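You operate a simulated robot arm through the tools that you are given. There is no shell and no other tool. Be economical: measure what you need, move in short steps, check, and stop when the job is done.

You run a simulated robot arm. Do the job below in one go: nothing can be reset, and whatever is moved stays where it is left.

TASK
Wind a trial on the small winder with the turns on the card.
Fine: shut the guard, set the yellow dial, red switch on, press the green button, wait till it stops by itself, switch off.

The check looks at the end state, three seconds after you hand in, the way a careful person would. Anything else that was tipped, shoved, dropped, spilled or broken makes it a failure.

THE ROBOT
A 7-joint arm with a two-finger parallel gripper, fixed in place. Base frame: the origin is at the foot of the arm, x ahead of it, y to its left, z up. Readings come in mm, degrees, newtons and seconds.
With the tool pointing down near the work surface it reaches from about 180 to 680 mm from the base axis. Its first joint turns from -66.0 to 66.0 degrees. Payload 2.4 kg.
Tool frame: the origin (TCP) lies between the finger pads and is the grasp point; the fingertips stand 30 mm ahead of it; z points along the fingers, y is the line along which they close. The gripper opens to 94 mm. The fingers are 28 mm wide and 10 mm thick; the gripper's body (50 by 96 mm) begins 55 mm behind the TCP.
Orientation is that of the tool frame in the base frame, as [roll, pitch, yaw] about the fixed x, y, z axes, in that order (R = Rz(yaw) Ry(pitch) Rx(roll)). With the fingers straight down and closing along the base's y, the tool's x points along the base's -x, its y along +y and its z along -z.

THE INTERFACE
- The arm moves only by the tool play_rows. Its argument "commands" is a list of rows, each a list of 3 entries, a list of its own where there are three numbers: the shift along the tool's x, y, z in mm, then the turn, a rotation vector about the tool's x, y, z in degrees, then the closure in counts, from 0 (fully open) to 255 (shut). In form: [[[tx, ty, tz], [rx, ry, rz], hand], ...]. A call has 1 to 10 rows; each row is the pose to reach, as a shift and turn from the pose commanded when the call began, along the tool's axes at that moment. A row lasts 0.2 s, in which the tool goes at most 50 mm and 8.6 degrees; a call with a longer step from one row to the next is refused whole, and so is a gripper value outside its range. Where a pose cannot be reached the arm comes as near as it can. A force on the tool above 90 N (or 10 N above the force at the start of the call, whichever is more), or a blocked arm, ends the call early, and 0.2 s more pass. Each finger travels about 153 mm/s and halts on what it meets, pressing with about 24 N; the grip force reading is that of the motor and also rises with nothing between the fingers. The clock runs only during rows and for 0.2 s after the last one: add rows that repeat a pose to give the fingers time. It gives the time, the measured TCP pose, the force on the tool (base axes), the opening and the grip force at its end, in the units of the frame above (readings bear some noise), and new pictures: "show" is both (left out), scene, wrist or none.
- Cameras (640 x 400 px; columns grow to the right, rows downward): "scene" is fixed at [53.2, 485.9, 1446.2]; the picture's right is [-0.59, -0.80, 0.00], its down [-0.44, 0.32, -0.84] and it looks along [0.68, -0.50, -0.54] (base axes); focal length 294 px, centre (320, 200). "wrist" rides on the gripper at [-37, 0, -58] in the tool frame; the picture's right is [0.00, -1.00, 0.00], its down [0.97, 0.00, -0.24] and it looks along [0.24, 0.00, 0.97] (tool axes); focal length 218 px, centre (320, 200).
- pixel_to_xyz(camera, pixels): for up to 12 pixels [column, row] of the newest picture of that camera ("zoom" is the newest enlarged one), the place [x, y, z] in the base frame of the surface seen there, good to about 2 mm. No time passes.
- zoom(camera, box): a new picture of the part [left, top, right, bottom] of that camera's present view, enlarged. No time passes.
- finish_job(): hands the job in; it is judged then, once.

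Work in short steps. Measure before you move; look again where a grasp or a placing could have gone wrong, and mend it. You have 80 turns and 120 pictures in all, those below and enlarged ones among them. Open the gripper and draw the arm clear of the work before you hand the job in, unless the task says otherwise; then end with one line.

The tools are called by a JSON object that holds its "name" and its "arguments". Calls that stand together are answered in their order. play_rows: Moves the arm, as the interface text tells. Its arguments: {"type":"object","properties":{"commands":{"type":"array","items":{"type":"array"}},"show":{"type":"string","enum":["both","scene","wrist","none"]}},"required":["commands"]} The other tools are called the same way: pixel_to_xyz (camera, pixels) gives the place of the surface under pixels of a picture; zoom (camera, box) takes an enlarged picture of a part of a camera's view; finish_job () hands the job in.

At the start:

```text
time: 0.0
position: [448.9, -62.3, 1208.6]
orientation: [-179.9, 0.1, 179.9]
force: [-0.4, 0.9, -0.3]
finger_gap: 94.1
grip_force: 0.1
```

scene: 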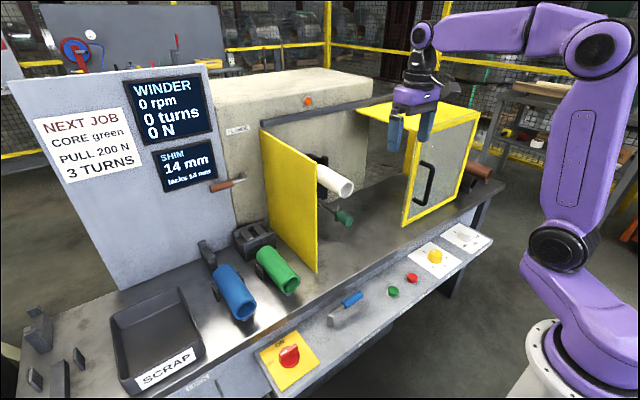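
wrist: 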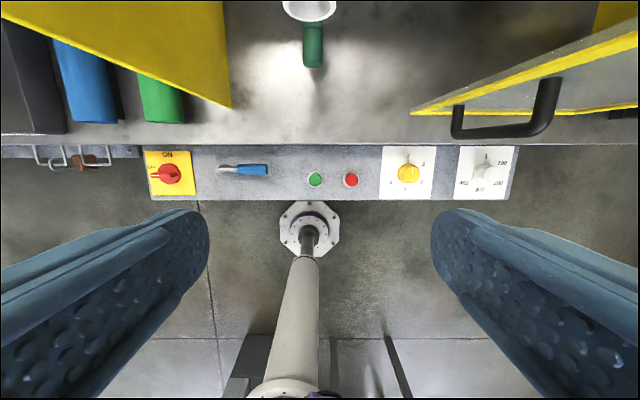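

The scene shows a card, a display, a core on the spindle, the guard open, and a control panel. I'll zoom in on each for detail.

{"name": "zoom", "arguments": {"camera": "scene", "box": [20, 60, 260, 210]}}

{"name": "zoom", "arguments": {"camera": "scene", "box": [240, 220, 500, 382]}}

{"name": "zoom", "arguments": {"camera": "wrist", "box": [280, 70, 640, 295]}}

{"name": "zoom", "arguments": {"camera": "scene", "box": [240, 80, 500, 242]}}

```text
2.67 times, centred on (140, 135) of scene
```

zoom: 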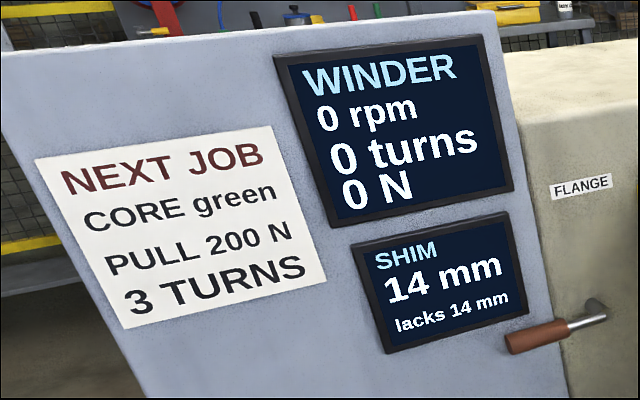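

```text
2.46 times, centred on (370, 301) of scene
```

zoom: 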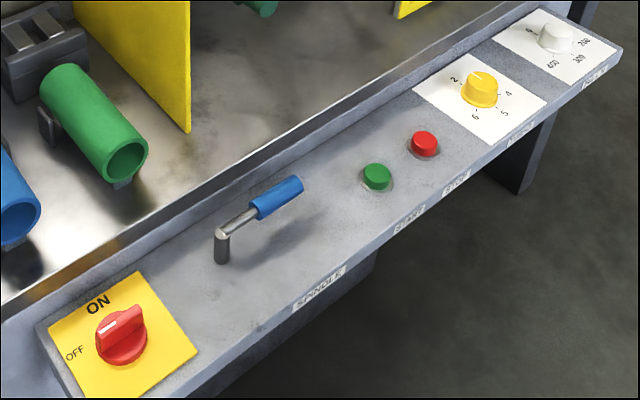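

```text
1.78 times, centred on (460, 182) of wrist
```

zoom: 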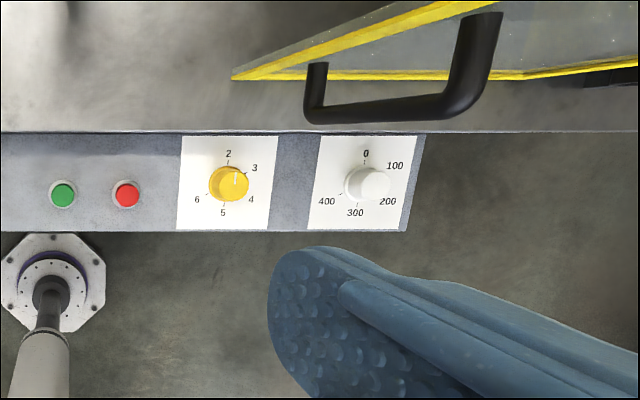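

```text
2.46 times, centred on (370, 161) of scene
```

zoom: 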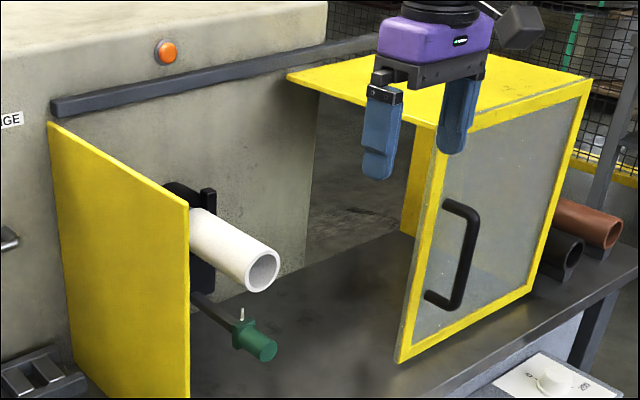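

The card says 3 turns, which goes on the yellow dial; the guard is the sliding hood with the black handle. I'll measure the key points.

{"name": "pixel_to_xyz", "arguments": {"camera": "wrist", "pixels": [[170, 174], [315, 180], [351, 180], [408, 173], [484, 172], [455, 130], [545, 105], [415, 112], [225, 105], [250, 169], [313, 55], [398, 190]]}}

{"name": "pixel_to_xyz", "arguments": {"camera": "scene", "pixels": [[428, 163], [430, 180], [418, 203], [404, 222], [458, 205], [478, 110], [415, 130], [365, 108], [262, 130], [316, 165], [316, 270], [345, 188]]}}

```text
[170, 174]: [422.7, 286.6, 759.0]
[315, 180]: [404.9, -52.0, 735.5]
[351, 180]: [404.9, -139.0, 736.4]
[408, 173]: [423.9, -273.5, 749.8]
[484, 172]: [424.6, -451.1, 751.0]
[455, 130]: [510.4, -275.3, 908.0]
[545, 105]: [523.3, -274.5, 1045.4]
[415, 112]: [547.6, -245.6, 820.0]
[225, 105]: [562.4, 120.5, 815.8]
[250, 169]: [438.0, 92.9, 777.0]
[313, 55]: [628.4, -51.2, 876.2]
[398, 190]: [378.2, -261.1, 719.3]
```

```text
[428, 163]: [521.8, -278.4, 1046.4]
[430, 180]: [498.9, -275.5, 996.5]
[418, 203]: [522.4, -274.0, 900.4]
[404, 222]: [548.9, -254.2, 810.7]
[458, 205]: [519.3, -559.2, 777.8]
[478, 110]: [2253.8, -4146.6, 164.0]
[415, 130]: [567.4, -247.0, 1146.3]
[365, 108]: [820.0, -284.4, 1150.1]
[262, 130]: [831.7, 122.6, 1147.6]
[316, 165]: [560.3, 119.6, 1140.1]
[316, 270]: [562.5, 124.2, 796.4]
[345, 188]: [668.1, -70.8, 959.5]
```

The guard handle's vertical bar is at about (499, -275, 905–1046), and the hood must slide about +367 in y to meet the plate at y≈120. I'll tilt the tool 60° forward and go to a pre-grasp in front of the handle.

{"name": "play_rows", "arguments": {"commands": [[[2.4, -26.6, 24.2], [0, -7.5, 0], 0], [[4.8, -53.2, 48.5], [0, -15, 0], 0], [[7.1, -79.9, 72.8], [0, -22.5, 0], 0], [[9.5, -106.5, 97], [0, -30, 0], 0], [[11.9, -133, 121], [0, -37.5, 0], 0], [[14.2, -159.8, 145.5], [0, -45, 0], 0], [[16.6, -186.4, 169.8], [0, -52.5, 0], 0], [[19, -213, 194], [0, -60, 0], 0], [[19, -213, 194], [0, -60, 0], 0]]}}

```text
time: 2.0
position: [430.9, -273.9, 1016.1]
orientation: [-179.9, 60.1, 179.9]
force: [-0.1, 0.2, 0.0]
finger_gap: 94.1
grip_force: 0.2
out of reach, approached as far as the arm can: row 6
```

scene: 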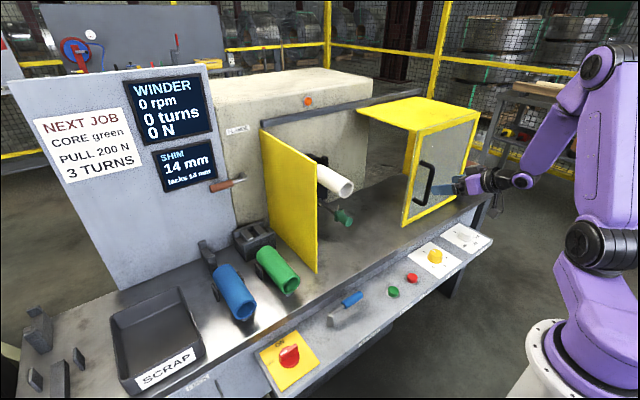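
wrist: 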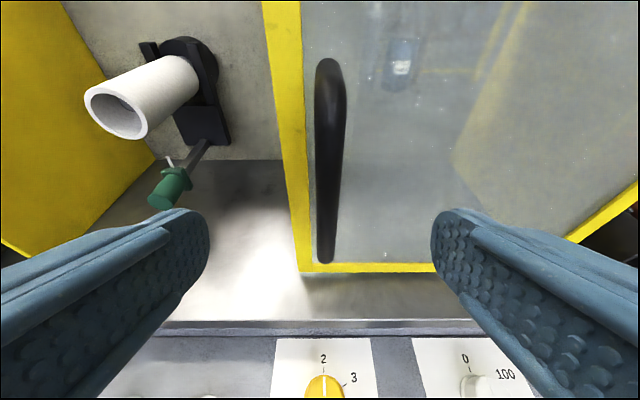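

The handle is between the fingers at column ~330. I'll measure its bar and the panel behind it.

{"name": "pixel_to_xyz", "arguments": {"camera": "wrist", "pixels": [[330, 70], [330, 120], [330, 180], [327, 230], [325, 258], [291, 180], [300, 268], [320, 150], [342, 150], [500, 266]]}}

```text
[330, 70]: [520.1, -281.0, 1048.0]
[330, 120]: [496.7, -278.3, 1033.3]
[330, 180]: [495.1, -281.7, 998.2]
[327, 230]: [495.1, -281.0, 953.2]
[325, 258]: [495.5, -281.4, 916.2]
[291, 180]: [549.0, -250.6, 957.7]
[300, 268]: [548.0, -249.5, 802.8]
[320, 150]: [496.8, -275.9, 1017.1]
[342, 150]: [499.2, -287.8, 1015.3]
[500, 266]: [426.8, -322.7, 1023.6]
```

Bar front is at x≈495, y≈-281. I advance 75 mm along the tool axis and close on it.

{"name": "play_rows", "arguments": {"commands": [[[0, -7, 20], [0, 0, 0], 0], [[0, -7, 40], [0, 0, 0], 0], [[0, -7, 60], [0, 0, 0], 0], [[0, -7, 75], [0, 0, 0], 0], [[0, -7, 75], [0, 0, 0], 120], [[0, -7, 75], [0, 0, 0], 255], [[0, -7, 75], [0, 0, 0], 255], [[0, -7, 75], [0, 0, 0], 255]]}}

```text
time: 3.8
position: [496.3, -281.4, 977.4]
orientation: [-179.9, 60.0, -179.7]
force: [-2.6, 13.6, 1.4]
finger_gap: 20.1
grip_force: 45.4
```

scene: 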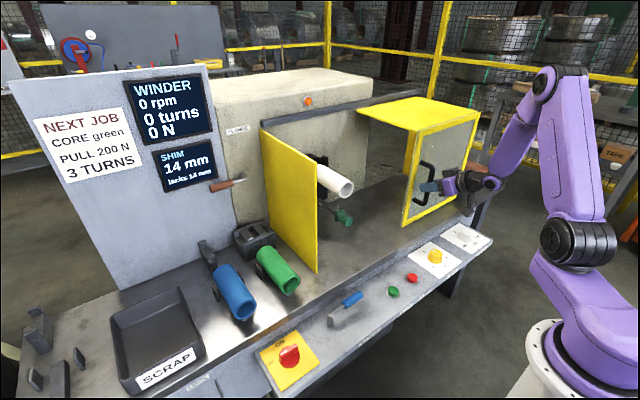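
wrist: 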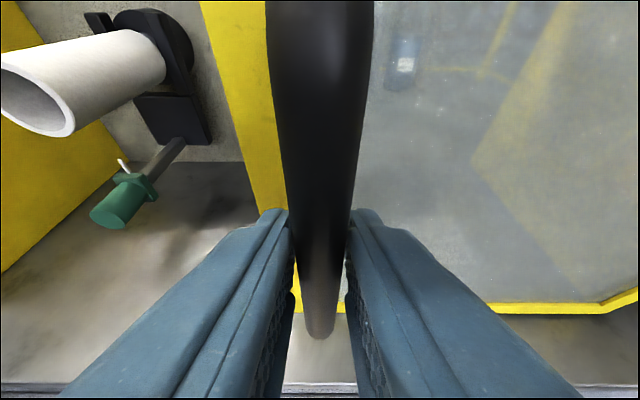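

The bar is gripped (gap 20 mm). I slide the guard 160 mm toward +y, gently.

{"name": "play_rows", "arguments": {"commands": [[[0, 8, 0], [0, 0, 0], 255], [[0, 20, 0], [0, 0, 0], 255], [[0, 40, 0], [0, 0, 0], 255], [[0, 60, 0], [0, 0, 0], 255], [[0, 80, 0], [0, 0, 0], 255], [[0, 100, 0], [0, 0, 0], 255], [[0, 120, 0], [0, 0, 0], 255], [[0, 140, 0], [0, 0, 0], 255], [[0, 155, 0], [0, 0, 0], 255], [[0, 160, 0], [0, 0, 0], 255]], "show": "scene"}}

```text
time: 6.0
position: [494.9, -122.7, 977.9]
orientation: [179.9, 60.0, 179.9]
force: [-6.7, -2.1, -1.1]
finger_gap: 19.9
grip_force: 44.9
```

scene: 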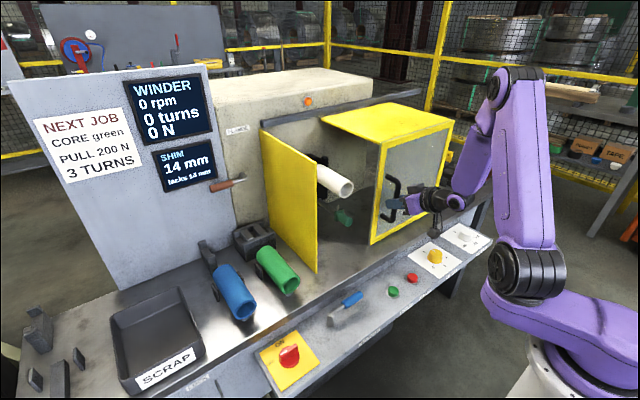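

The guard slides freely. I continue 160 mm.

{"name": "play_rows", "arguments": {"commands": [[[0, 8, 0], [0, 0, 0], 255], [[0, 22, 0], [0, 0, 0], 255], [[0, 42, 0], [0, 0, 0], 255], [[0, 62, 0], [0, 0, 0], 255], [[0, 82, 0], [0, 0, 0], 255], [[0, 102, 0], [0, 0, 0], 255], [[0, 122, 0], [0, 0, 0], 255], [[0, 142, 0], [0, 0, 0], 255], [[0, 160, 0], [0, 0, 0], 255], [[0, 170, 0], [0, 0, 0], 255]]}}

```text
time: 8.2
position: [500.1, 39.5, 983.9]
orientation: [178.0, 58.6, 178.6]
force: [-22.7, -1.5, -24.3]
finger_gap: 20.2
grip_force: 45.2
out of reach, approached as far as the arm can: row 8, 9, 10
```

scene: 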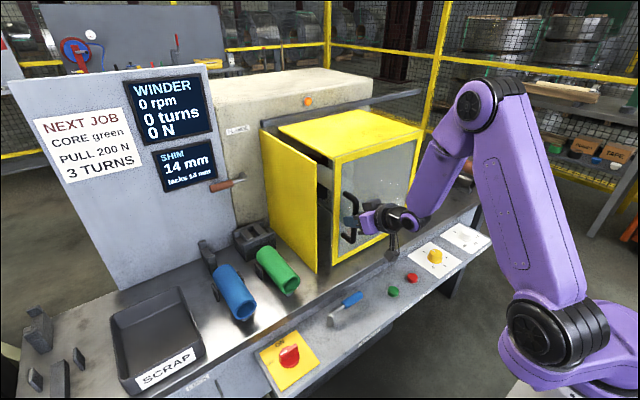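
wrist: 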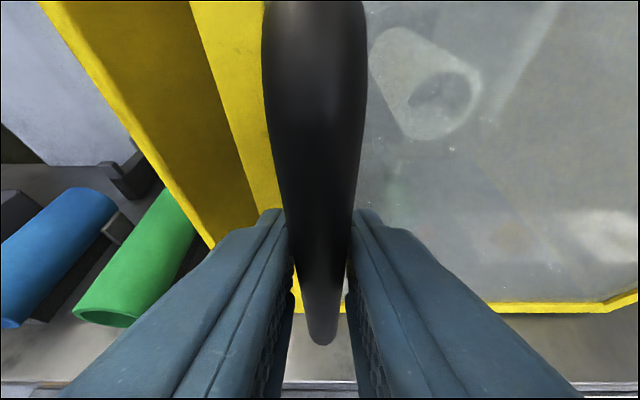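

The arm hit a joint limit about 50 mm before closure. I release the handle and back off to re-approach with another orientation.

{"name": "play_rows", "arguments": {"commands": [[[0, 0, 0], [0, 0, 0], 0], [[0, 0, 0], [0, 0, 0], 0], [[0, 0, 0], [0, 0, 0], 0], [[0, -10, -30], [0, 0, 0], 0], [[0, -20, -60], [0, 0, 0], 0], [[0, -30, -90], [0, 0, 0], 0], [[0, -30, -90], [0, 0, 0], 0]]}}

```text
time: 9.8
position: [425.3, 7.6, 1034.4]
orientation: [179.9, 60.1, 179.9]
force: [0.3, 0.0, 0.0]
finger_gap: 94.4
grip_force: 0.1
```

scene: 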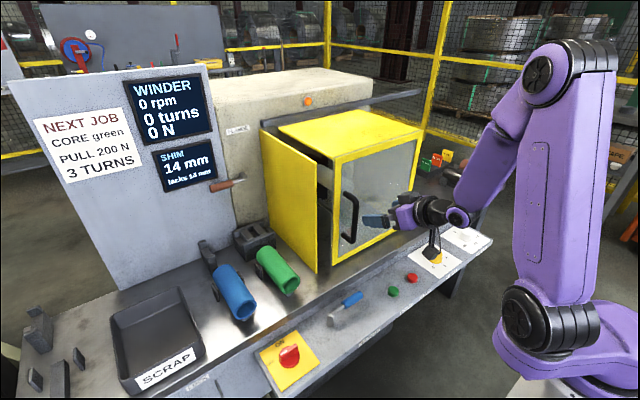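
wrist: 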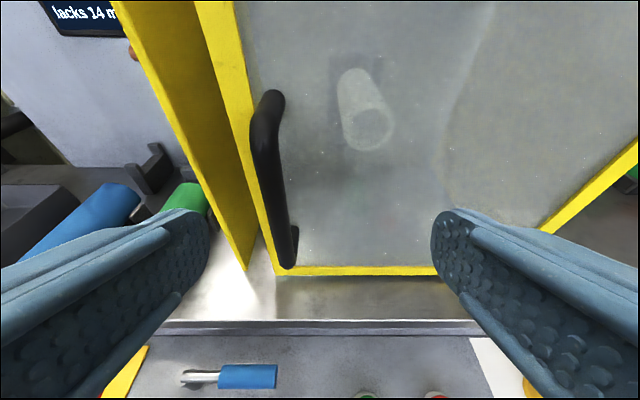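

Wrist is too close to the base at 60° tilt, so I'll re-approach with 35° tilt, and measure the handle.

{"name": "play_rows", "arguments": {"commands": [[[-8, 8, 1], [0, 6.25, 0], 0], [[-16, 16, 3], [0, 12.5, 0], 0], [[-24, 24, 4], [0, 18.75, 0], 0], [[-32, 32, 5.7], [0, 25, 0], 0], [[-32, 32, 5.7], [0, 25, 0], 0]], "show": "wrist"}}

```text
time: 11.0
position: [445.1, 42.5, 1056.4]
orientation: [178.9, 36.9, 180.0]
force: [-0.1, -0.1, 0.4]
finger_gap: 93.7
grip_force: 0.0
out of reach, approached as far as the arm can: row 4, 5
```

wrist: 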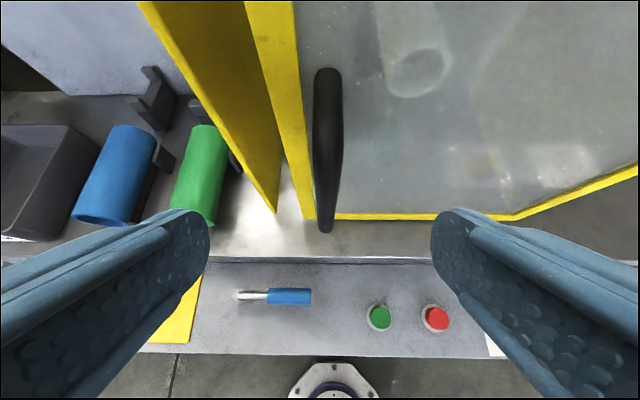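

The arm is again slightly limited near this pose; I back up and return to straight-down higher up to get to a better arm configuration, and look at the scene.

{"name": "play_rows", "arguments": {"commands": [[[-10, -8, -15], [0, 7.4, 0], 0], [[-20, -16, -31], [0, 14.8, 0], 0], [[-31, -25, -46], [0, 22.2, 0], 0], [[-41, -34, -62], [0, 29.6, 0], 0], [[-52, -42, -78], [0, 37, 0], 0], [[-52, -42, -78], [0, 37, 0], 0]], "show": "scene"}}

```text
time: 12.4
position: [443.3, -1.0, 1152.4]
orientation: [180.0, -2.1, 179.9]
force: [-0.4, -0.6, 0.1]
finger_gap: 94.2
grip_force: 0.1
out of reach, approached as far as the arm can: row 1
```

scene: 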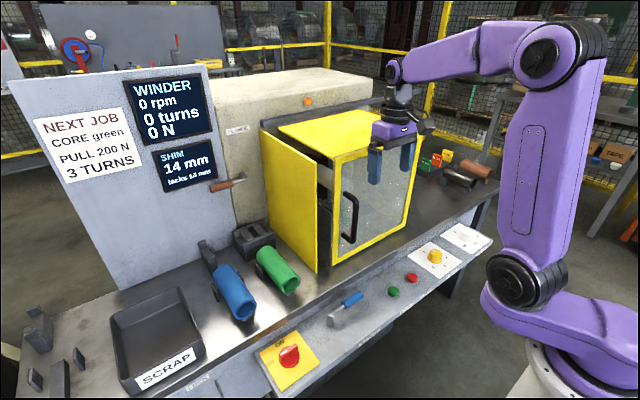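

Back at vertical. I now go to a pre-grasp above the handle top with only ~22° tilt, y≈42.

{"name": "play_rows", "arguments": {"commands": [[[-6, 10, 19], [0, -6, 0], 0], [[-12, 21, 38], [0, -12, 0], 0], [[-18, 32, 57], [0, -18, 0], 0], [[-25, 43, 77], [0, -24, 0], 0], [[-25, 43, 77], [0, -24, 0], 0]]}}

```text
time: 13.6
position: [464.8, 41.5, 1071.2]
orientation: [-180.0, 21.9, 180.0]
force: [-0.2, 0.5, 0.3]
finger_gap: 93.8
grip_force: 0.1
```

scene: 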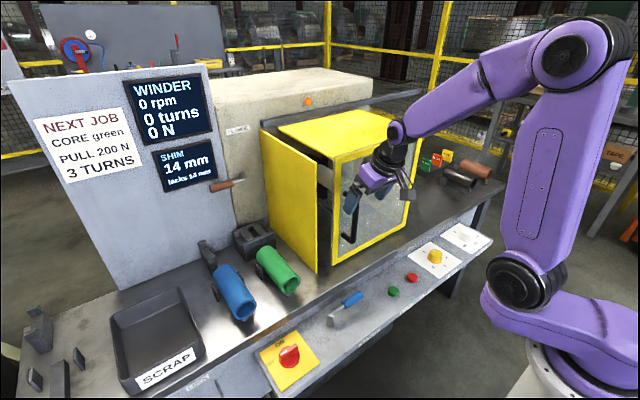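
wrist: 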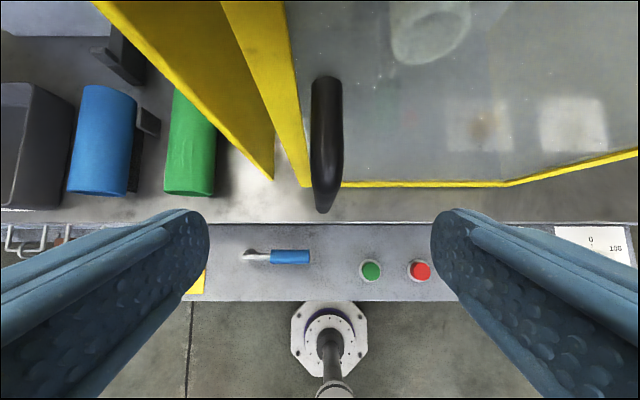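

Pose reached and the bar lies between the fingers (col ~327). I go 72 mm along the tool axis, close, and check.

{"name": "play_rows", "arguments": {"commands": [[[0, 0, 20], [0, 0, 0], 0], [[0, 0, 40], [0, 0, 0], 0], [[0, 0, 58], [0, 0, 0], 0], [[0, 0, 72], [0, 0, 0], 0], [[0, 0, 72], [0, 0, 0], 120], [[0, 0, 72], [0, 0, 0], 200], [[0, 0, 72], [0, 0, 0], 255], [[0, 0, 72], [0, 0, 0], 255], [[0, 0, 72], [0, 0, 0], 255]], "show": "wrist"}}

```text
time: 15.6
position: [491.6, 42.5, 1005.5]
orientation: [-180.0, 21.9, 179.9]
force: [2.5, -1.3, -7.1]
finger_gap: 20.0
grip_force: 45.7
```

wrist: 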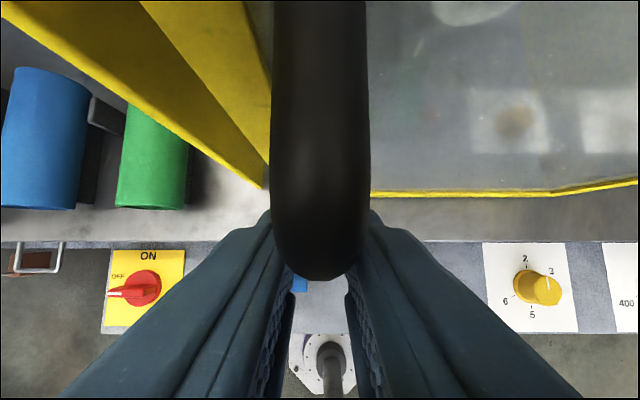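

Gripped again. Slide the guard on toward the plate in small steps until it meets resistance.

{"name": "play_rows", "arguments": {"commands": [[[0, 6, 0], [0, 0, 0], 255], [[0, 14, 0], [0, 0, 0], 255], [[0, 22, 0], [0, 0, 0], 255], [[0, 30, 0], [0, 0, 0], 255], [[0, 36, 0], [0, 0, 0], 255], [[0, 41, 0], [0, 0, 0], 255], [[0, 45, 0], [0, 0, 0], 255], [[0, 48, 0], [0, 0, 0], 255], [[0, 50, 0], [0, 0, 0], 255]]}}

```text
time: 17.6
position: [491.8, 79.1, 1005.5]
orientation: [180.0, 21.8, 178.5]
force: [-13.7, -57.3, 5.7]
finger_gap: 19.9
grip_force: 44.8
```

scene: 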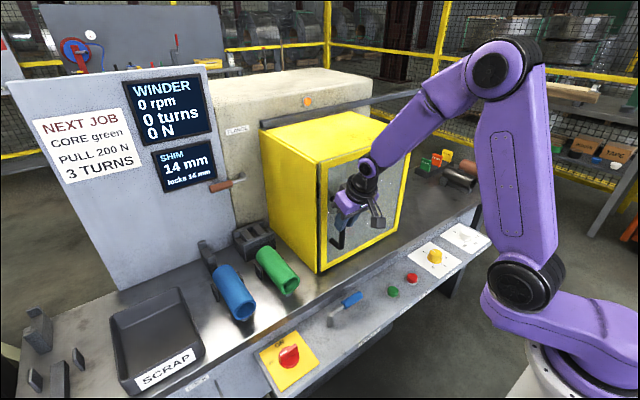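
wrist: 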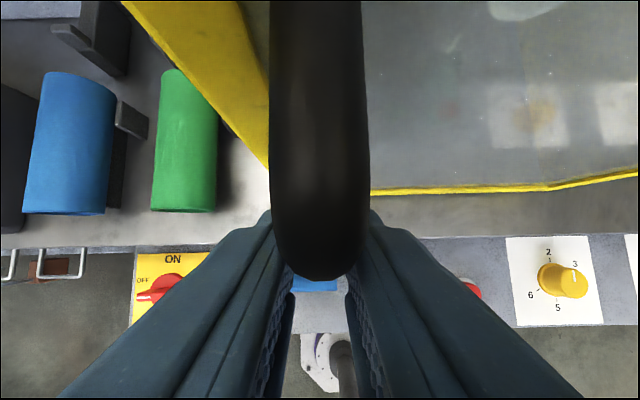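

The guard is shut against the plate (57 N resistance). I release, retreat along the tool axis and straighten.

{"name": "play_rows", "arguments": {"commands": [[[0, -11, 0], [0, 0, 0], 255], [[0, -11, 0], [0, 0, 0], 0], [[0, -11, 0], [0, 0, 0], 0], [[0, -11, 0], [0, 0, 0], 0], [[0, -11, -35], [0, 0, 0], 0], [[0, -11, -70], [0, 0, 0], 0], [[0, -11, -110], [0, 0, 0], 0], [[0, -11, -110], [0, 0, 0], 0]]}}

{"name": "zoom", "arguments": {"camera": "scene", "box": [240, 70, 480, 310]}}

```text
time: 19.4
position: [449.0, 83.3, 1108.3]
orientation: [179.9, 22.0, 179.9]
force: [0.4, -0.6, -0.3]
finger_gap: 93.8
grip_force: 0.1
```

scene: 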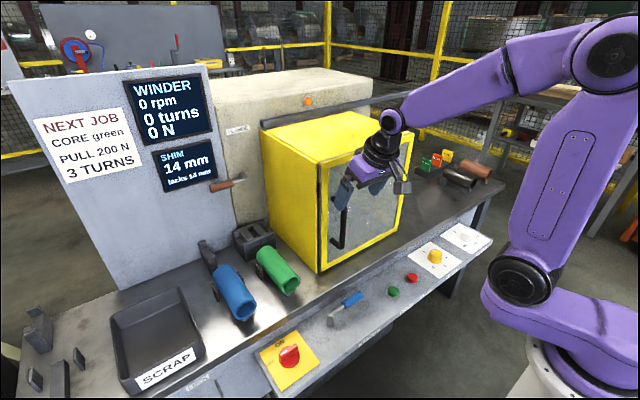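
wrist: 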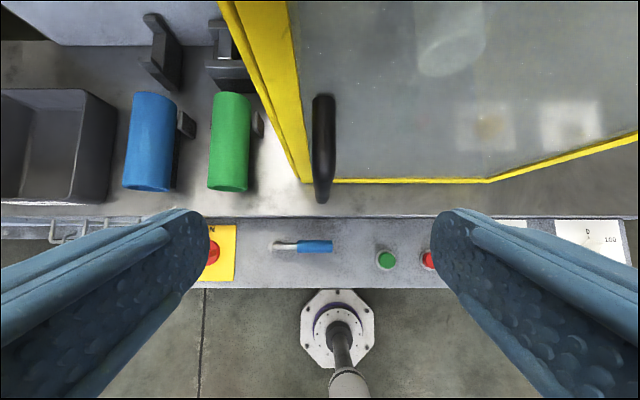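

```text
1.67 times, centred on (360, 190) of scene
```

zoom: 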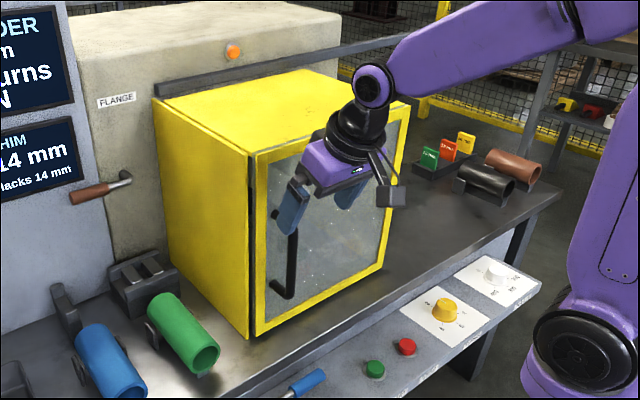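

The guard is shut flush with the plate. Next I move above the yellow dial (≈424, -274, 750) with the tool vertical to read it.

{"name": "play_rows", "arguments": {"commands": [[[10, -36, 17], [0, 2.2, 0], 0], [[20, -71, 35], [0, 4.4, 0], 0], [[31, -107, 52], [0, 6.6, 0], 0], [[41, -142, 70], [0, 8.8, 0], 0], [[51, -178, 87], [0, 11, 0], 0], [[62, -214, 104], [0, 13.2, 0], 0], [[72, -249, 122], [0, 15.4, 0], 0], [[82, -285, 139], [0, 17.6, 0], 0], [[92, -320, 157], [0, 19.8, 0], 0], [[103, -356, 174], [0, 22, 0], 0]]}}

{"name": "zoom", "arguments": {"camera": "wrist", "box": [200, 50, 440, 200]}}

```text
time: 21.6
position: [420.0, -274.2, 911.5]
orientation: [180.0, -0.1, 180.0]
force: [-0.5, -0.2, -1.0]
finger_gap: 93.9
grip_force: 0.1
```

scene: 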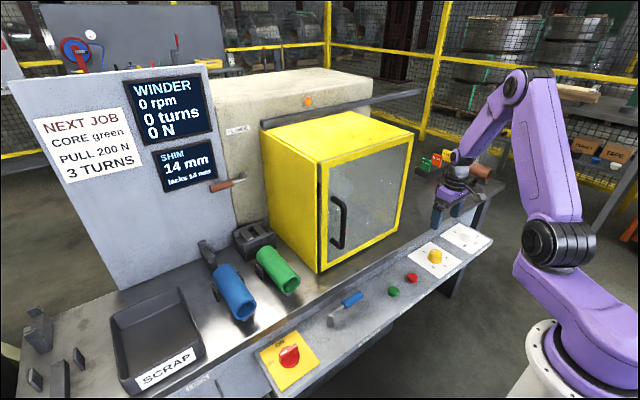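
wrist: 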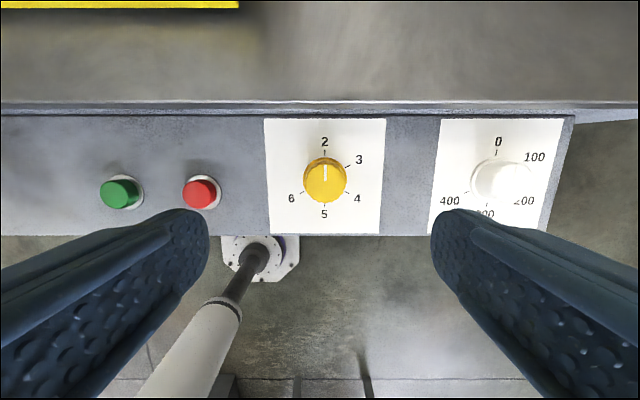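

```text
2.67 times, centred on (320, 125) of wrist
```

zoom: 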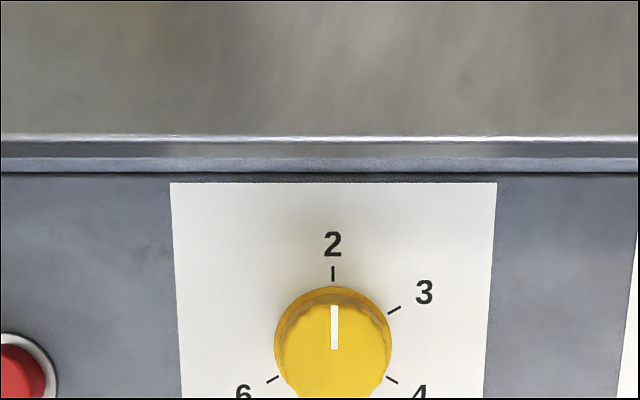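

The dial points at 2, with 3 one tick (60°) clockwise. I measure knob top, panel slope, and button tops.

{"name": "pixel_to_xyz", "arguments": {"camera": "wrist", "pixels": [[325, 179], [325, 200], [305, 179], [346, 179], [325, 168], [275, 128], [275, 225], [375, 128], [375, 225], [119, 194], [201, 192], [250, 128]]}}

```text
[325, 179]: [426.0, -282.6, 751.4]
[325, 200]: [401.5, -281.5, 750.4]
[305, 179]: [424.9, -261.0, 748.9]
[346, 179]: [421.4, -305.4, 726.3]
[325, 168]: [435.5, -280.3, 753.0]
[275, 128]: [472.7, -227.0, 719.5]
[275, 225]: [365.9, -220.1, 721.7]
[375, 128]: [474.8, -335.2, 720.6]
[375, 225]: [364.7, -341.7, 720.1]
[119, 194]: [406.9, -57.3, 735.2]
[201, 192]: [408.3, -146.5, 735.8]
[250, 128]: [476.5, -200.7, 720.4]
```

Panel z≈720, knob top z≈751, centre ≈(420.5, -282), Ø≈43. I descend over it with -30° pre-turn, not yet closing.

{"name": "play_rows", "arguments": {"commands": [[[-0.5, -8, 30], [0, 0, -7.5], 0], [[-0.5, -8, 60], [0, 0, -15], 0], [[-0.5, -8, 90], [0, 0, -22.5], 0], [[-0.5, -8, 110], [0, 0, -30], 0], [[-0.5, -8, 120], [0, 0, -30], 0]], "show": "wrist"}}

```text
time: 22.8
position: [421.4, -283.4, 788.7]
orientation: [179.9, 0.0, -149.9]
force: [-0.5, 0.4, 0.0]
finger_gap: 93.9
grip_force: 0.0
```

wrist: 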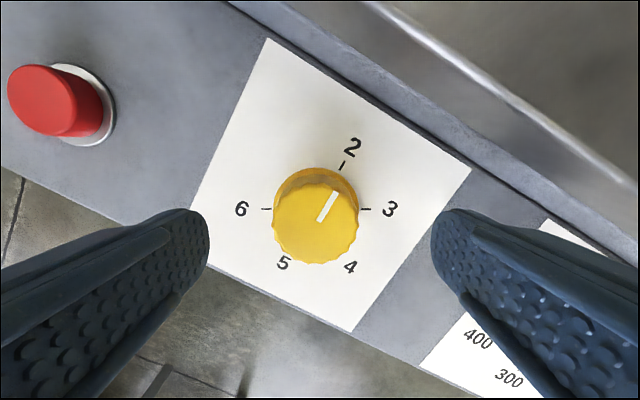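

Knob top face centre around (316, 224), expected TCP axis at about (320, 228). I check by measuring the rim.

{"name": "pixel_to_xyz", "arguments": {"camera": "wrist", "pixels": [[278, 222], [353, 222], [316, 190], [316, 258], [316, 224]]}}

```text
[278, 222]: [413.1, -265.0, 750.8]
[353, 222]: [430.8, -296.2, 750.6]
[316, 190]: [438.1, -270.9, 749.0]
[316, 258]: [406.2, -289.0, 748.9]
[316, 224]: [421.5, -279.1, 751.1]
```

Centre ≈(422,-280.5); shift slightly, descend 30 mm and close on the knob.

{"name": "play_rows", "arguments": {"commands": [[[-1.7, 1.9, 12], [0, 0, 0], 0], [[-1.7, 1.9, 24], [0, 0, 0], 0], [[-1.7, 1.9, 30], [0, 0, 0], 0], [[-1.7, 1.9, 30], [0, 0, 0], 110], [[-1.7, 1.9, 30], [0, 0, 0], 160], [[-1.7, 1.9, 30], [0, 0, 0], 200], [[-1.7, 1.9, 30], [0, 0, 0], 230], [[-1.7, 1.9, 30], [0, 0, 0], 230]], "show": "wrist"}}

```text
time: 24.6
position: [421.1, -280.3, 758.5]
orientation: [180.0, 0.0, -150.0]
force: [-1.5, 4.7, 2.1]
finger_gap: 42.6
grip_force: 44.8
```

wrist: 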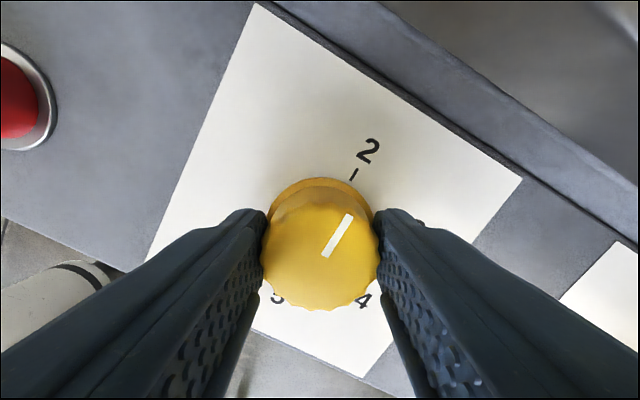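

Knob gripped (42.6 mm). I turn +60° about the tool z in 7+ rows.

{"name": "play_rows", "arguments": {"commands": [[[0, 0, 0], [0, 0, 7.5], 230], [[0, 0, 0], [0, 0, 15], 230], [[0, 0, 0], [0, 0, 22.5], 230], [[0, 0, 0], [0, 0, 30], 230], [[0, 0, 0], [0, 0, 37.5], 230], [[0, 0, 0], [0, 0, 45], 230], [[0, 0, 0], [0, 0, 52.5], 230], [[0, 0, 0], [0, 0, 60], 230], [[0, 0, 0], [0, 0, 60], 230]], "show": "wrist"}}

```text
time: 26.6
position: [420.8, -281.3, 759.2]
orientation: [179.9, 0.2, 149.9]
force: [-7.4, -7.0, 2.2]
finger_gap: 42.8
grip_force: 45.5
```

wrist: 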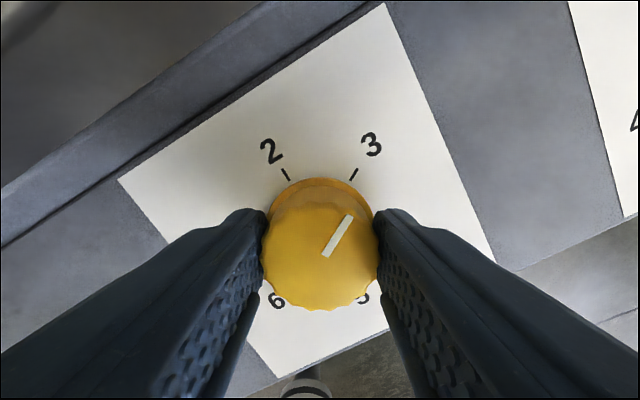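

Pointer looks aligned with the 3 tick. I open, lift straight up and view it.

{"name": "play_rows", "arguments": {"commands": [[[0, 0, 0], [0, 0, 0], 0], [[0, 0, 0], [0, 0, 0], 0], [[0, 0, 0], [0, 0, 0], 0], [[0, 0, -30], [0, 0, 0], 0], [[0, 0, -60], [0, 0, -7.5], 0], [[0, 0, -90], [0, 0, -15], 0], [[0, 0, -120], [0, 0, -22.5], 0], [[0, 0, -140], [0, 0, -30], 0], [[0, 0, -140], [0, 0, -30], 0]], "show": "wrist"}}

{"name": "zoom", "arguments": {"camera": "wrist", "box": [240, 100, 400, 240]}}

```text
time: 28.6
position: [421.2, -279.3, 897.9]
orientation: [180.0, 0.0, -179.9]
force: [0.3, 0.1, 0.3]
finger_gap: 94.2
grip_force: 0.0
```

wrist: 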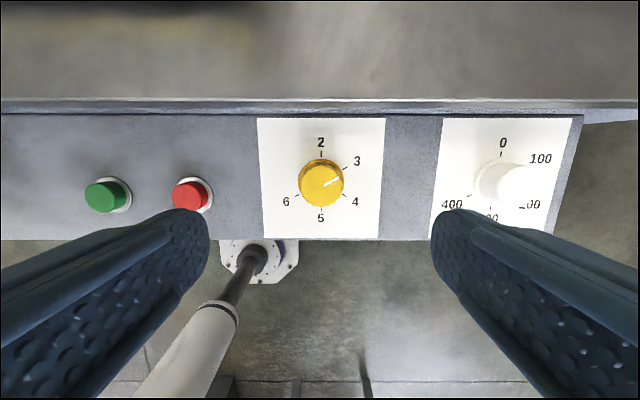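

```text
2.86 times, centred on (320, 170) of wrist
```

zoom: 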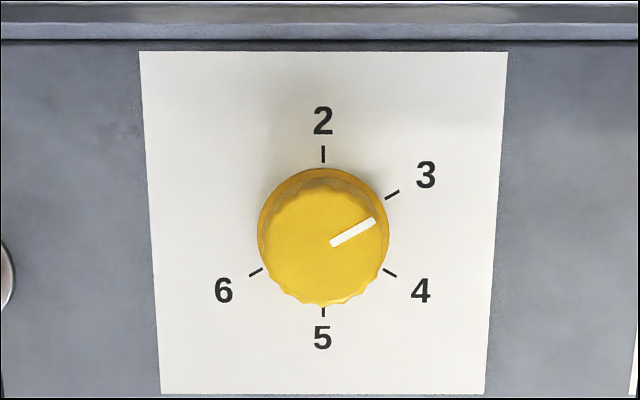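

Dial is on 3 (pointer ≈60°). Next move toward the red switch (≈422, 286), with x reduced to ~380 to clear the guard handle.

{"name": "play_rows", "arguments": {"commands": [[[10, 45, 0], [0, 0, 0], 0], [[20, 92, 0], [0, 0, 0], 0], [[30, 139, 0], [0, 0, 0], 0], [[40, 187, 0], [0, 0, 0], 0], [[40, 235, 0], [0, 0, 0], 0], [[40, 284, 0], [0, 0, 0], 0], [[40, 333, 0], [0, 0, 0], 0], [[40, 382, 0], [0, 0, 0], 0], [[40, 431, 0], [0, 0, 0], 0], [[40, 480, 0], [0, 0, 0], 0]], "show": "none"}}

{"name": "play_rows", "arguments": {"commands": [[[-10, 30, 0], [0, 0, 0], 0], [[-25, 60, 0], [0, 0, 0], 0], [[-40, 84, 0], [0, 0, 0], 0], [[-40, 84, 0], [0, 0, 0], 0]]}}

```text
time: 30.8
position: [381.4, 200.4, 897.9]
orientation: [-180.0, 0.0, 179.9]
force: [-0.7, 0.2, 0.2]
finger_gap: 94.1
grip_force: 0.0
```

```text
time: 31.8
position: [423.0, 283.9, 897.4]
orientation: [-179.9, -0.1, -180.0]
force: [0.1, -0.6, 0.2]
finger_gap: 94.2
grip_force: 0.0
```

scene: 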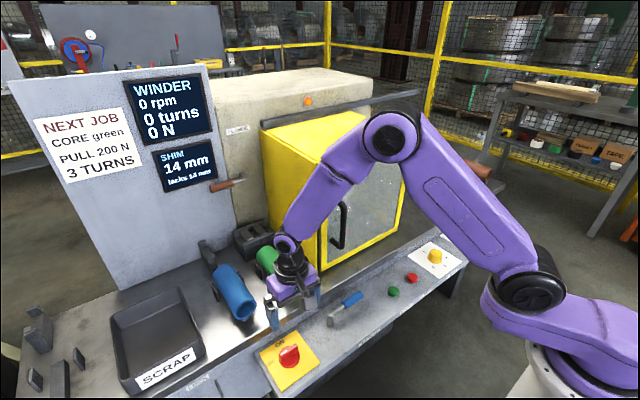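
wrist: 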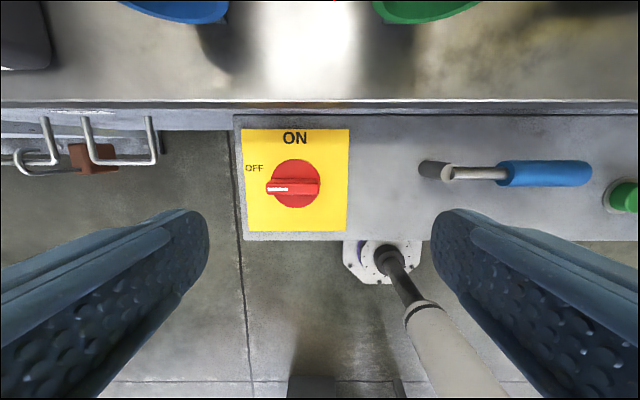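

The switch bar points left at OFF; ON is 90° clockwise. I measure the bar.

{"name": "pixel_to_xyz", "arguments": {"camera": "wrist", "pixels": [[272, 188], [295, 187], [315, 186], [295, 180], [295, 193], [295, 203], [295, 163], [273, 178], [317, 176], [260, 220], [460, 172], [625, 195]]}}

```text
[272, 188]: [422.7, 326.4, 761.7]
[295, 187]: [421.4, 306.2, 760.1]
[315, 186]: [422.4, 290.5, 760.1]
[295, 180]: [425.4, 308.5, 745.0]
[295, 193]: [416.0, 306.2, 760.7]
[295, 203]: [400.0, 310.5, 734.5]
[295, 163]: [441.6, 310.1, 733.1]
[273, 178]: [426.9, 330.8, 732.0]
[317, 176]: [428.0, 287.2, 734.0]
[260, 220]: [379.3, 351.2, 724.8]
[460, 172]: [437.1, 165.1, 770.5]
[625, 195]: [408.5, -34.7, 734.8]
```

Bar centre ≈(421, 308.5), top z≈760, ~10 mm wide. I turn the tool -85° above it, then finish.

{"name": "play_rows", "arguments": {"commands": [[[0, 5, 5], [0, 0, -8.5], 60], [[1, 10, 10], [0, 0, -17], 130], [[2, 15, 20], [0, 0, -25.5], 130], [[2, 20, 30], [0, 0, -34], 130], [[2, 24.5, 40], [0, 0, -42.5], 130], [[2, 24.5, 50], [0, 0, -51], 130], [[2, 24.5, 60], [0, 0, -59.5], 130], [[2, 24.5, 70], [0, 0, -68], 130], [[2, 24.5, 80], [0, 0, -76.5], 130], [[2, 24.5, 85], [0, 0, -85], 130]], "show": "wrist"}}

```text
time: 34.0
position: [418.7, 308.0, 811.7]
orientation: [-180.0, 0.0, -94.9]
force: [0.3, 0.3, 0.9]
finger_gap: 45.8
grip_force: 0.1
```

wrist: 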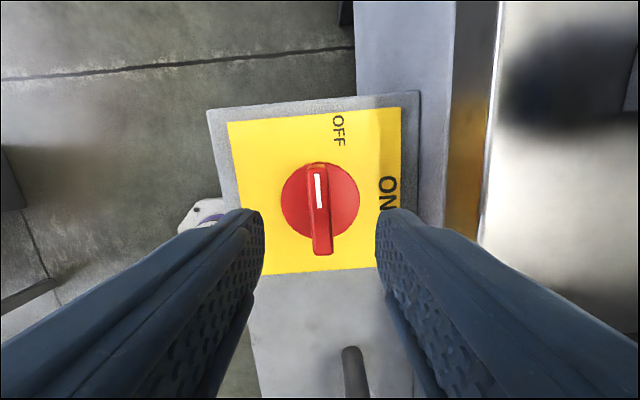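

Aligned. I rotate the last -5°, descend to z≈768 and close on the bar.

{"name": "play_rows", "arguments": {"commands": [[[-0.7, -2.2, 12], [0, 0, -5], 130], [[-0.7, -2.2, 26], [0, 0, -5], 130], [[-0.7, -2.2, 38], [0, 0, -5], 130], [[-0.7, -2.2, 43], [0, 0, -5], 130], [[-0.7, -2.2, 43], [0, 0, -5], 190], [[-0.7, -2.2, 43], [0, 0, -5], 240], [[-0.7, -2.2, 43], [0, 0, -5], 255], [[-0.7, -2.2, 43], [0, 0, -5], 255]], "show": "wrist"}}

```text
time: 35.8
position: [419.9, 309.0, 768.8]
orientation: [179.8, -0.1, -90.0]
force: [-14.3, 2.4, 4.9]
finger_gap: 11.6
grip_force: 44.7
```

wrist: 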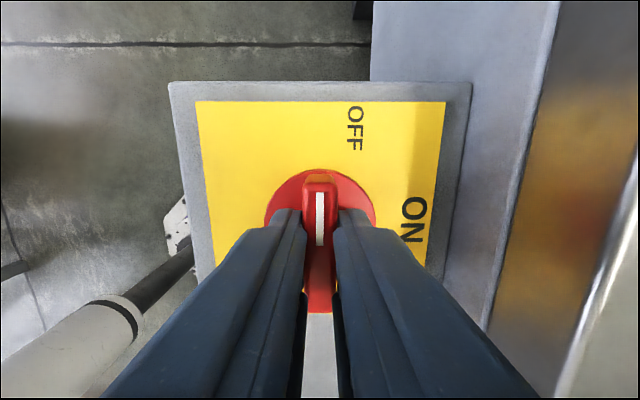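

Bar gripped (11.6 mm). I turn +85° clockwise, then the rest.

{"name": "play_rows", "arguments": {"commands": [[[0, 0, 0], [0, 0, 8.5], 255], [[0, 0, 0], [0, 0, 17], 255], [[0, 0, 0], [0, 0, 25.5], 255], [[0, 0, 0], [0, 0, 34], 255], [[0, 0, 0], [0, 0, 42.5], 255], [[0, 0, 0], [0, 0, 51], 255], [[0, 0, 0], [0, 0, 59.5], 255], [[0, 0, 0], [0, 0, 68], 255], [[0, 0, 0], [0, 0, 76.5], 255], [[0, 0, 0], [0, 0, 85], 255]], "show": "none"}}

{"name": "play_rows", "arguments": {"commands": [[[0, 0, 0], [0, 0, 5], 255], [[0, 0, 0], [0, 0, 5], 255]]}}

```text
time: 38.0
position: [420.0, 309.9, 769.9]
orientation: [-179.8, -0.2, -175.1]
force: [-25.4, 10.2, -7.6]
finger_gap: 11.7
grip_force: 44.4
```

```text
time: 38.6
position: [420.0, 309.0, 769.5]
orientation: [-179.8, -0.3, -179.9]
force: [-25.1, 10.2, -6.4]
finger_gap: 12.0
grip_force: 44.7
```

scene: 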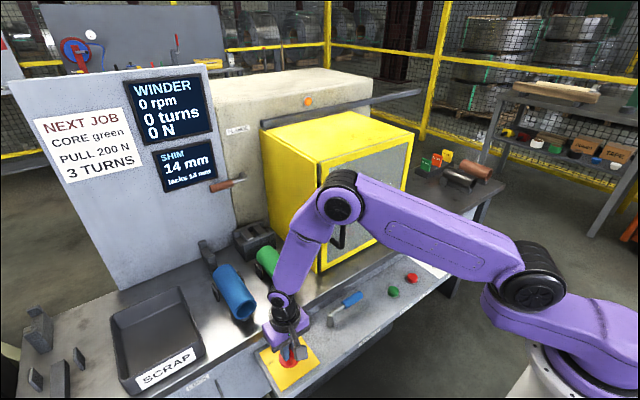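
wrist: 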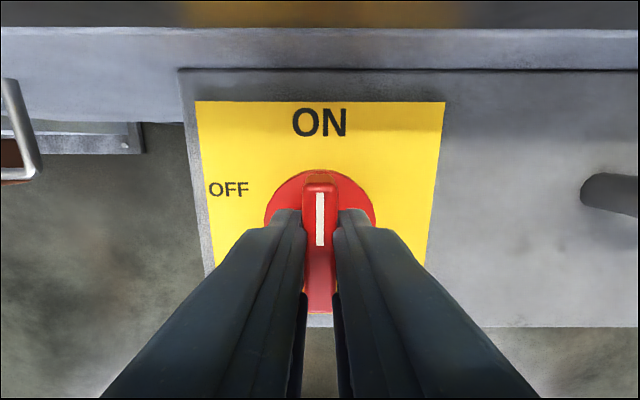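

The switch points to ON. I release and lift.

{"name": "play_rows", "arguments": {"commands": [[[0, 0, 0], [0, 0, 0], 170], [[0, 0, 0], [0, 0, 0], 130], [[0, 0, 0], [0, 0, 0], 130], [[0, 0, -30], [0, 0, 0], 130], [[0, 0, -70], [0, 0, 0], 130], [[0, 0, -110], [0, 0, 0], 130], [[0, 0, -110], [0, 0, 0], 130]]}}

{"name": "zoom", "arguments": {"camera": "scene", "box": [20, 60, 340, 260]}}

```text
time: 40.2
position: [421.9, 308.8, 881.0]
orientation: [-180.0, -0.1, 180.0]
force: [0.1, -0.4, 0.0]
finger_gap: 46.2
grip_force: 0.0
```

scene: 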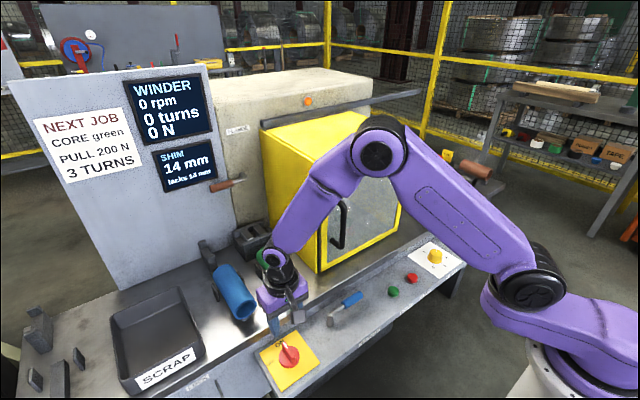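
wrist: 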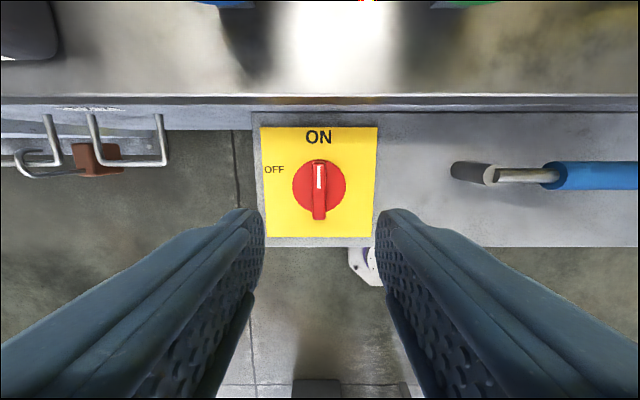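

```text
2.00 times, centred on (180, 160) of scene
```

zoom: 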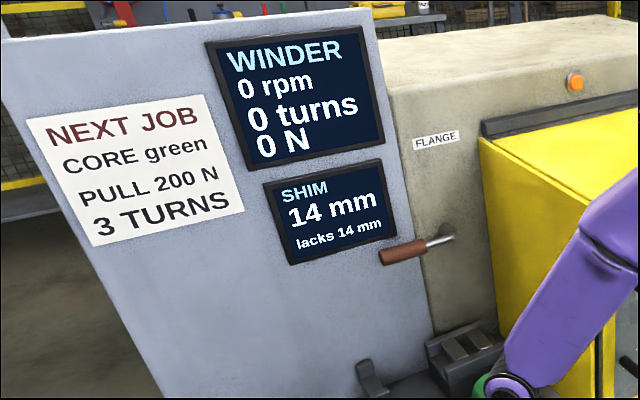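

Switch is ON. I move with closed fingers to above the green button (≈407, -54, 735).

{"name": "play_rows", "arguments": {"commands": [[[12, -36, 0], [0, 0, 0], 255], [[24, -76, 0], [0, 0, 0], 255], [[35, -116, 0], [0, 0, 0], 255], [[35, -156, 0], [0, 0, 0], 255], [[35, -196, 0], [0, 0, 0], 255], [[35, -236, 0], [0, 0, 0], 255], [[35, -276, 10], [0, 0, 0], 255], [[30, -316, 30], [0, 0, 0], 255], [[20, -345, 50], [0, 0, 0], 255], [[15, -360, 60], [0, 0, 0], 255]], "show": "wrist"}}

```text
time: 42.4
position: [407.0, -50.9, 818.9]
orientation: [-180.0, 0.0, 180.0]
force: [0.3, -0.4, -0.2]
finger_gap: 0.3
grip_force: 23.8
```

wrist: 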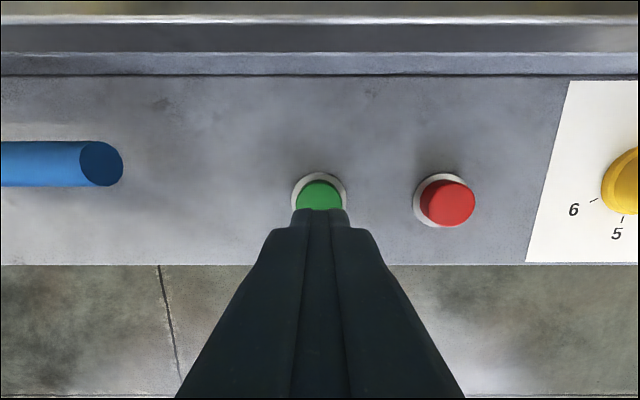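

The fingertips hide half the green button; I check its centre using the visible red neighbour.

{"name": "pixel_to_xyz", "arguments": {"camera": "wrist", "pixels": [[448, 184], [448, 203], [448, 220], [428, 203], [470, 203], [319, 185], [319, 200], [300, 197], [339, 197]]}}

```text
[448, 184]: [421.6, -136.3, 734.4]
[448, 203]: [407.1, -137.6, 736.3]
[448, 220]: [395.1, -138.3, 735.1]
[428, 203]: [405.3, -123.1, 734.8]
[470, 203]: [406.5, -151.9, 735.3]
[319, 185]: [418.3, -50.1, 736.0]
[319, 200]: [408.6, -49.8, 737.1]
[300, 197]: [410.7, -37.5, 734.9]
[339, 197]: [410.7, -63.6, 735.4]
```

Centred. I press down ~7 mm past contact and lift back in the same call.

{"name": "play_rows", "arguments": {"commands": [[[0, 0, 25], [0, 0, 0], 255], [[0, 0, 46], [0, 0, 0], 255], [[0, 0, 53], [0, 0, 0], 255], [[0, 0, 57], [0, 0, 0], 255], [[0, 0, 60], [0, 0, 0], 255], [[0, 0, 60], [0, 0, 0], 255]]}}

```text
time: 43.8
position: [406.9, -49.2, 759.2]
orientation: [-180.0, 0.0, 179.9]
force: [0.7, 0.1, 4.5]
finger_gap: 0.2
grip_force: 24.4
```

scene: 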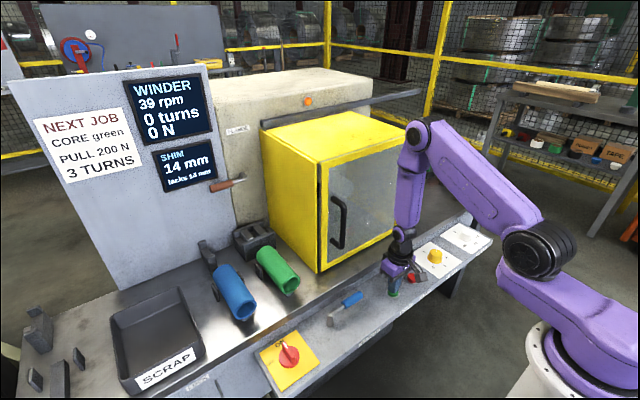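
wrist: 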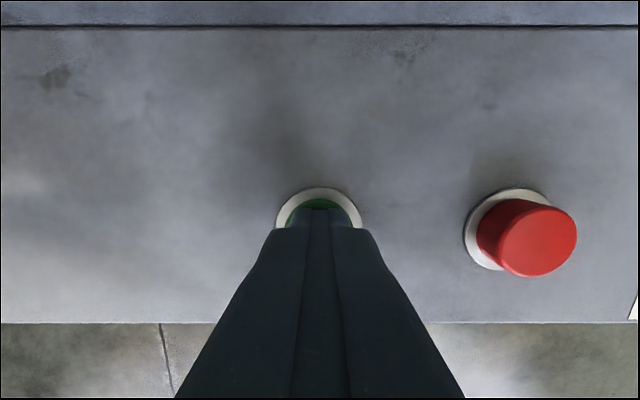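

The winder is running at 39 rpm. I lift off the button promptly.

{"name": "play_rows", "arguments": {"commands": [[[0, 0, -25], [0, 0, 0], 255], [[0, 0, -60], [0, 0, 0], 255], [[5, 0, -100], [0, 0, 0], 255], [[10, 0, -121], [0, 0, 0], 255], [[10, 0, -121], [0, 0, 0], 255]], "show": "scene"}}

```text
time: 45.0
position: [395.5, -51.6, 881.6]
orientation: [-180.0, 0.1, -179.9]
force: [-0.1, 0.1, -0.5]
finger_gap: 0.2
grip_force: 24.2
```

scene: 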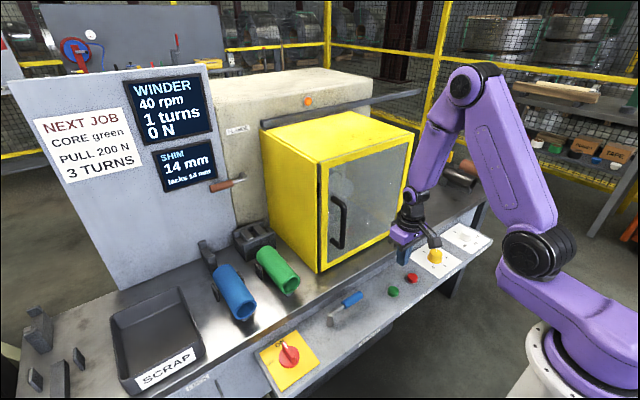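

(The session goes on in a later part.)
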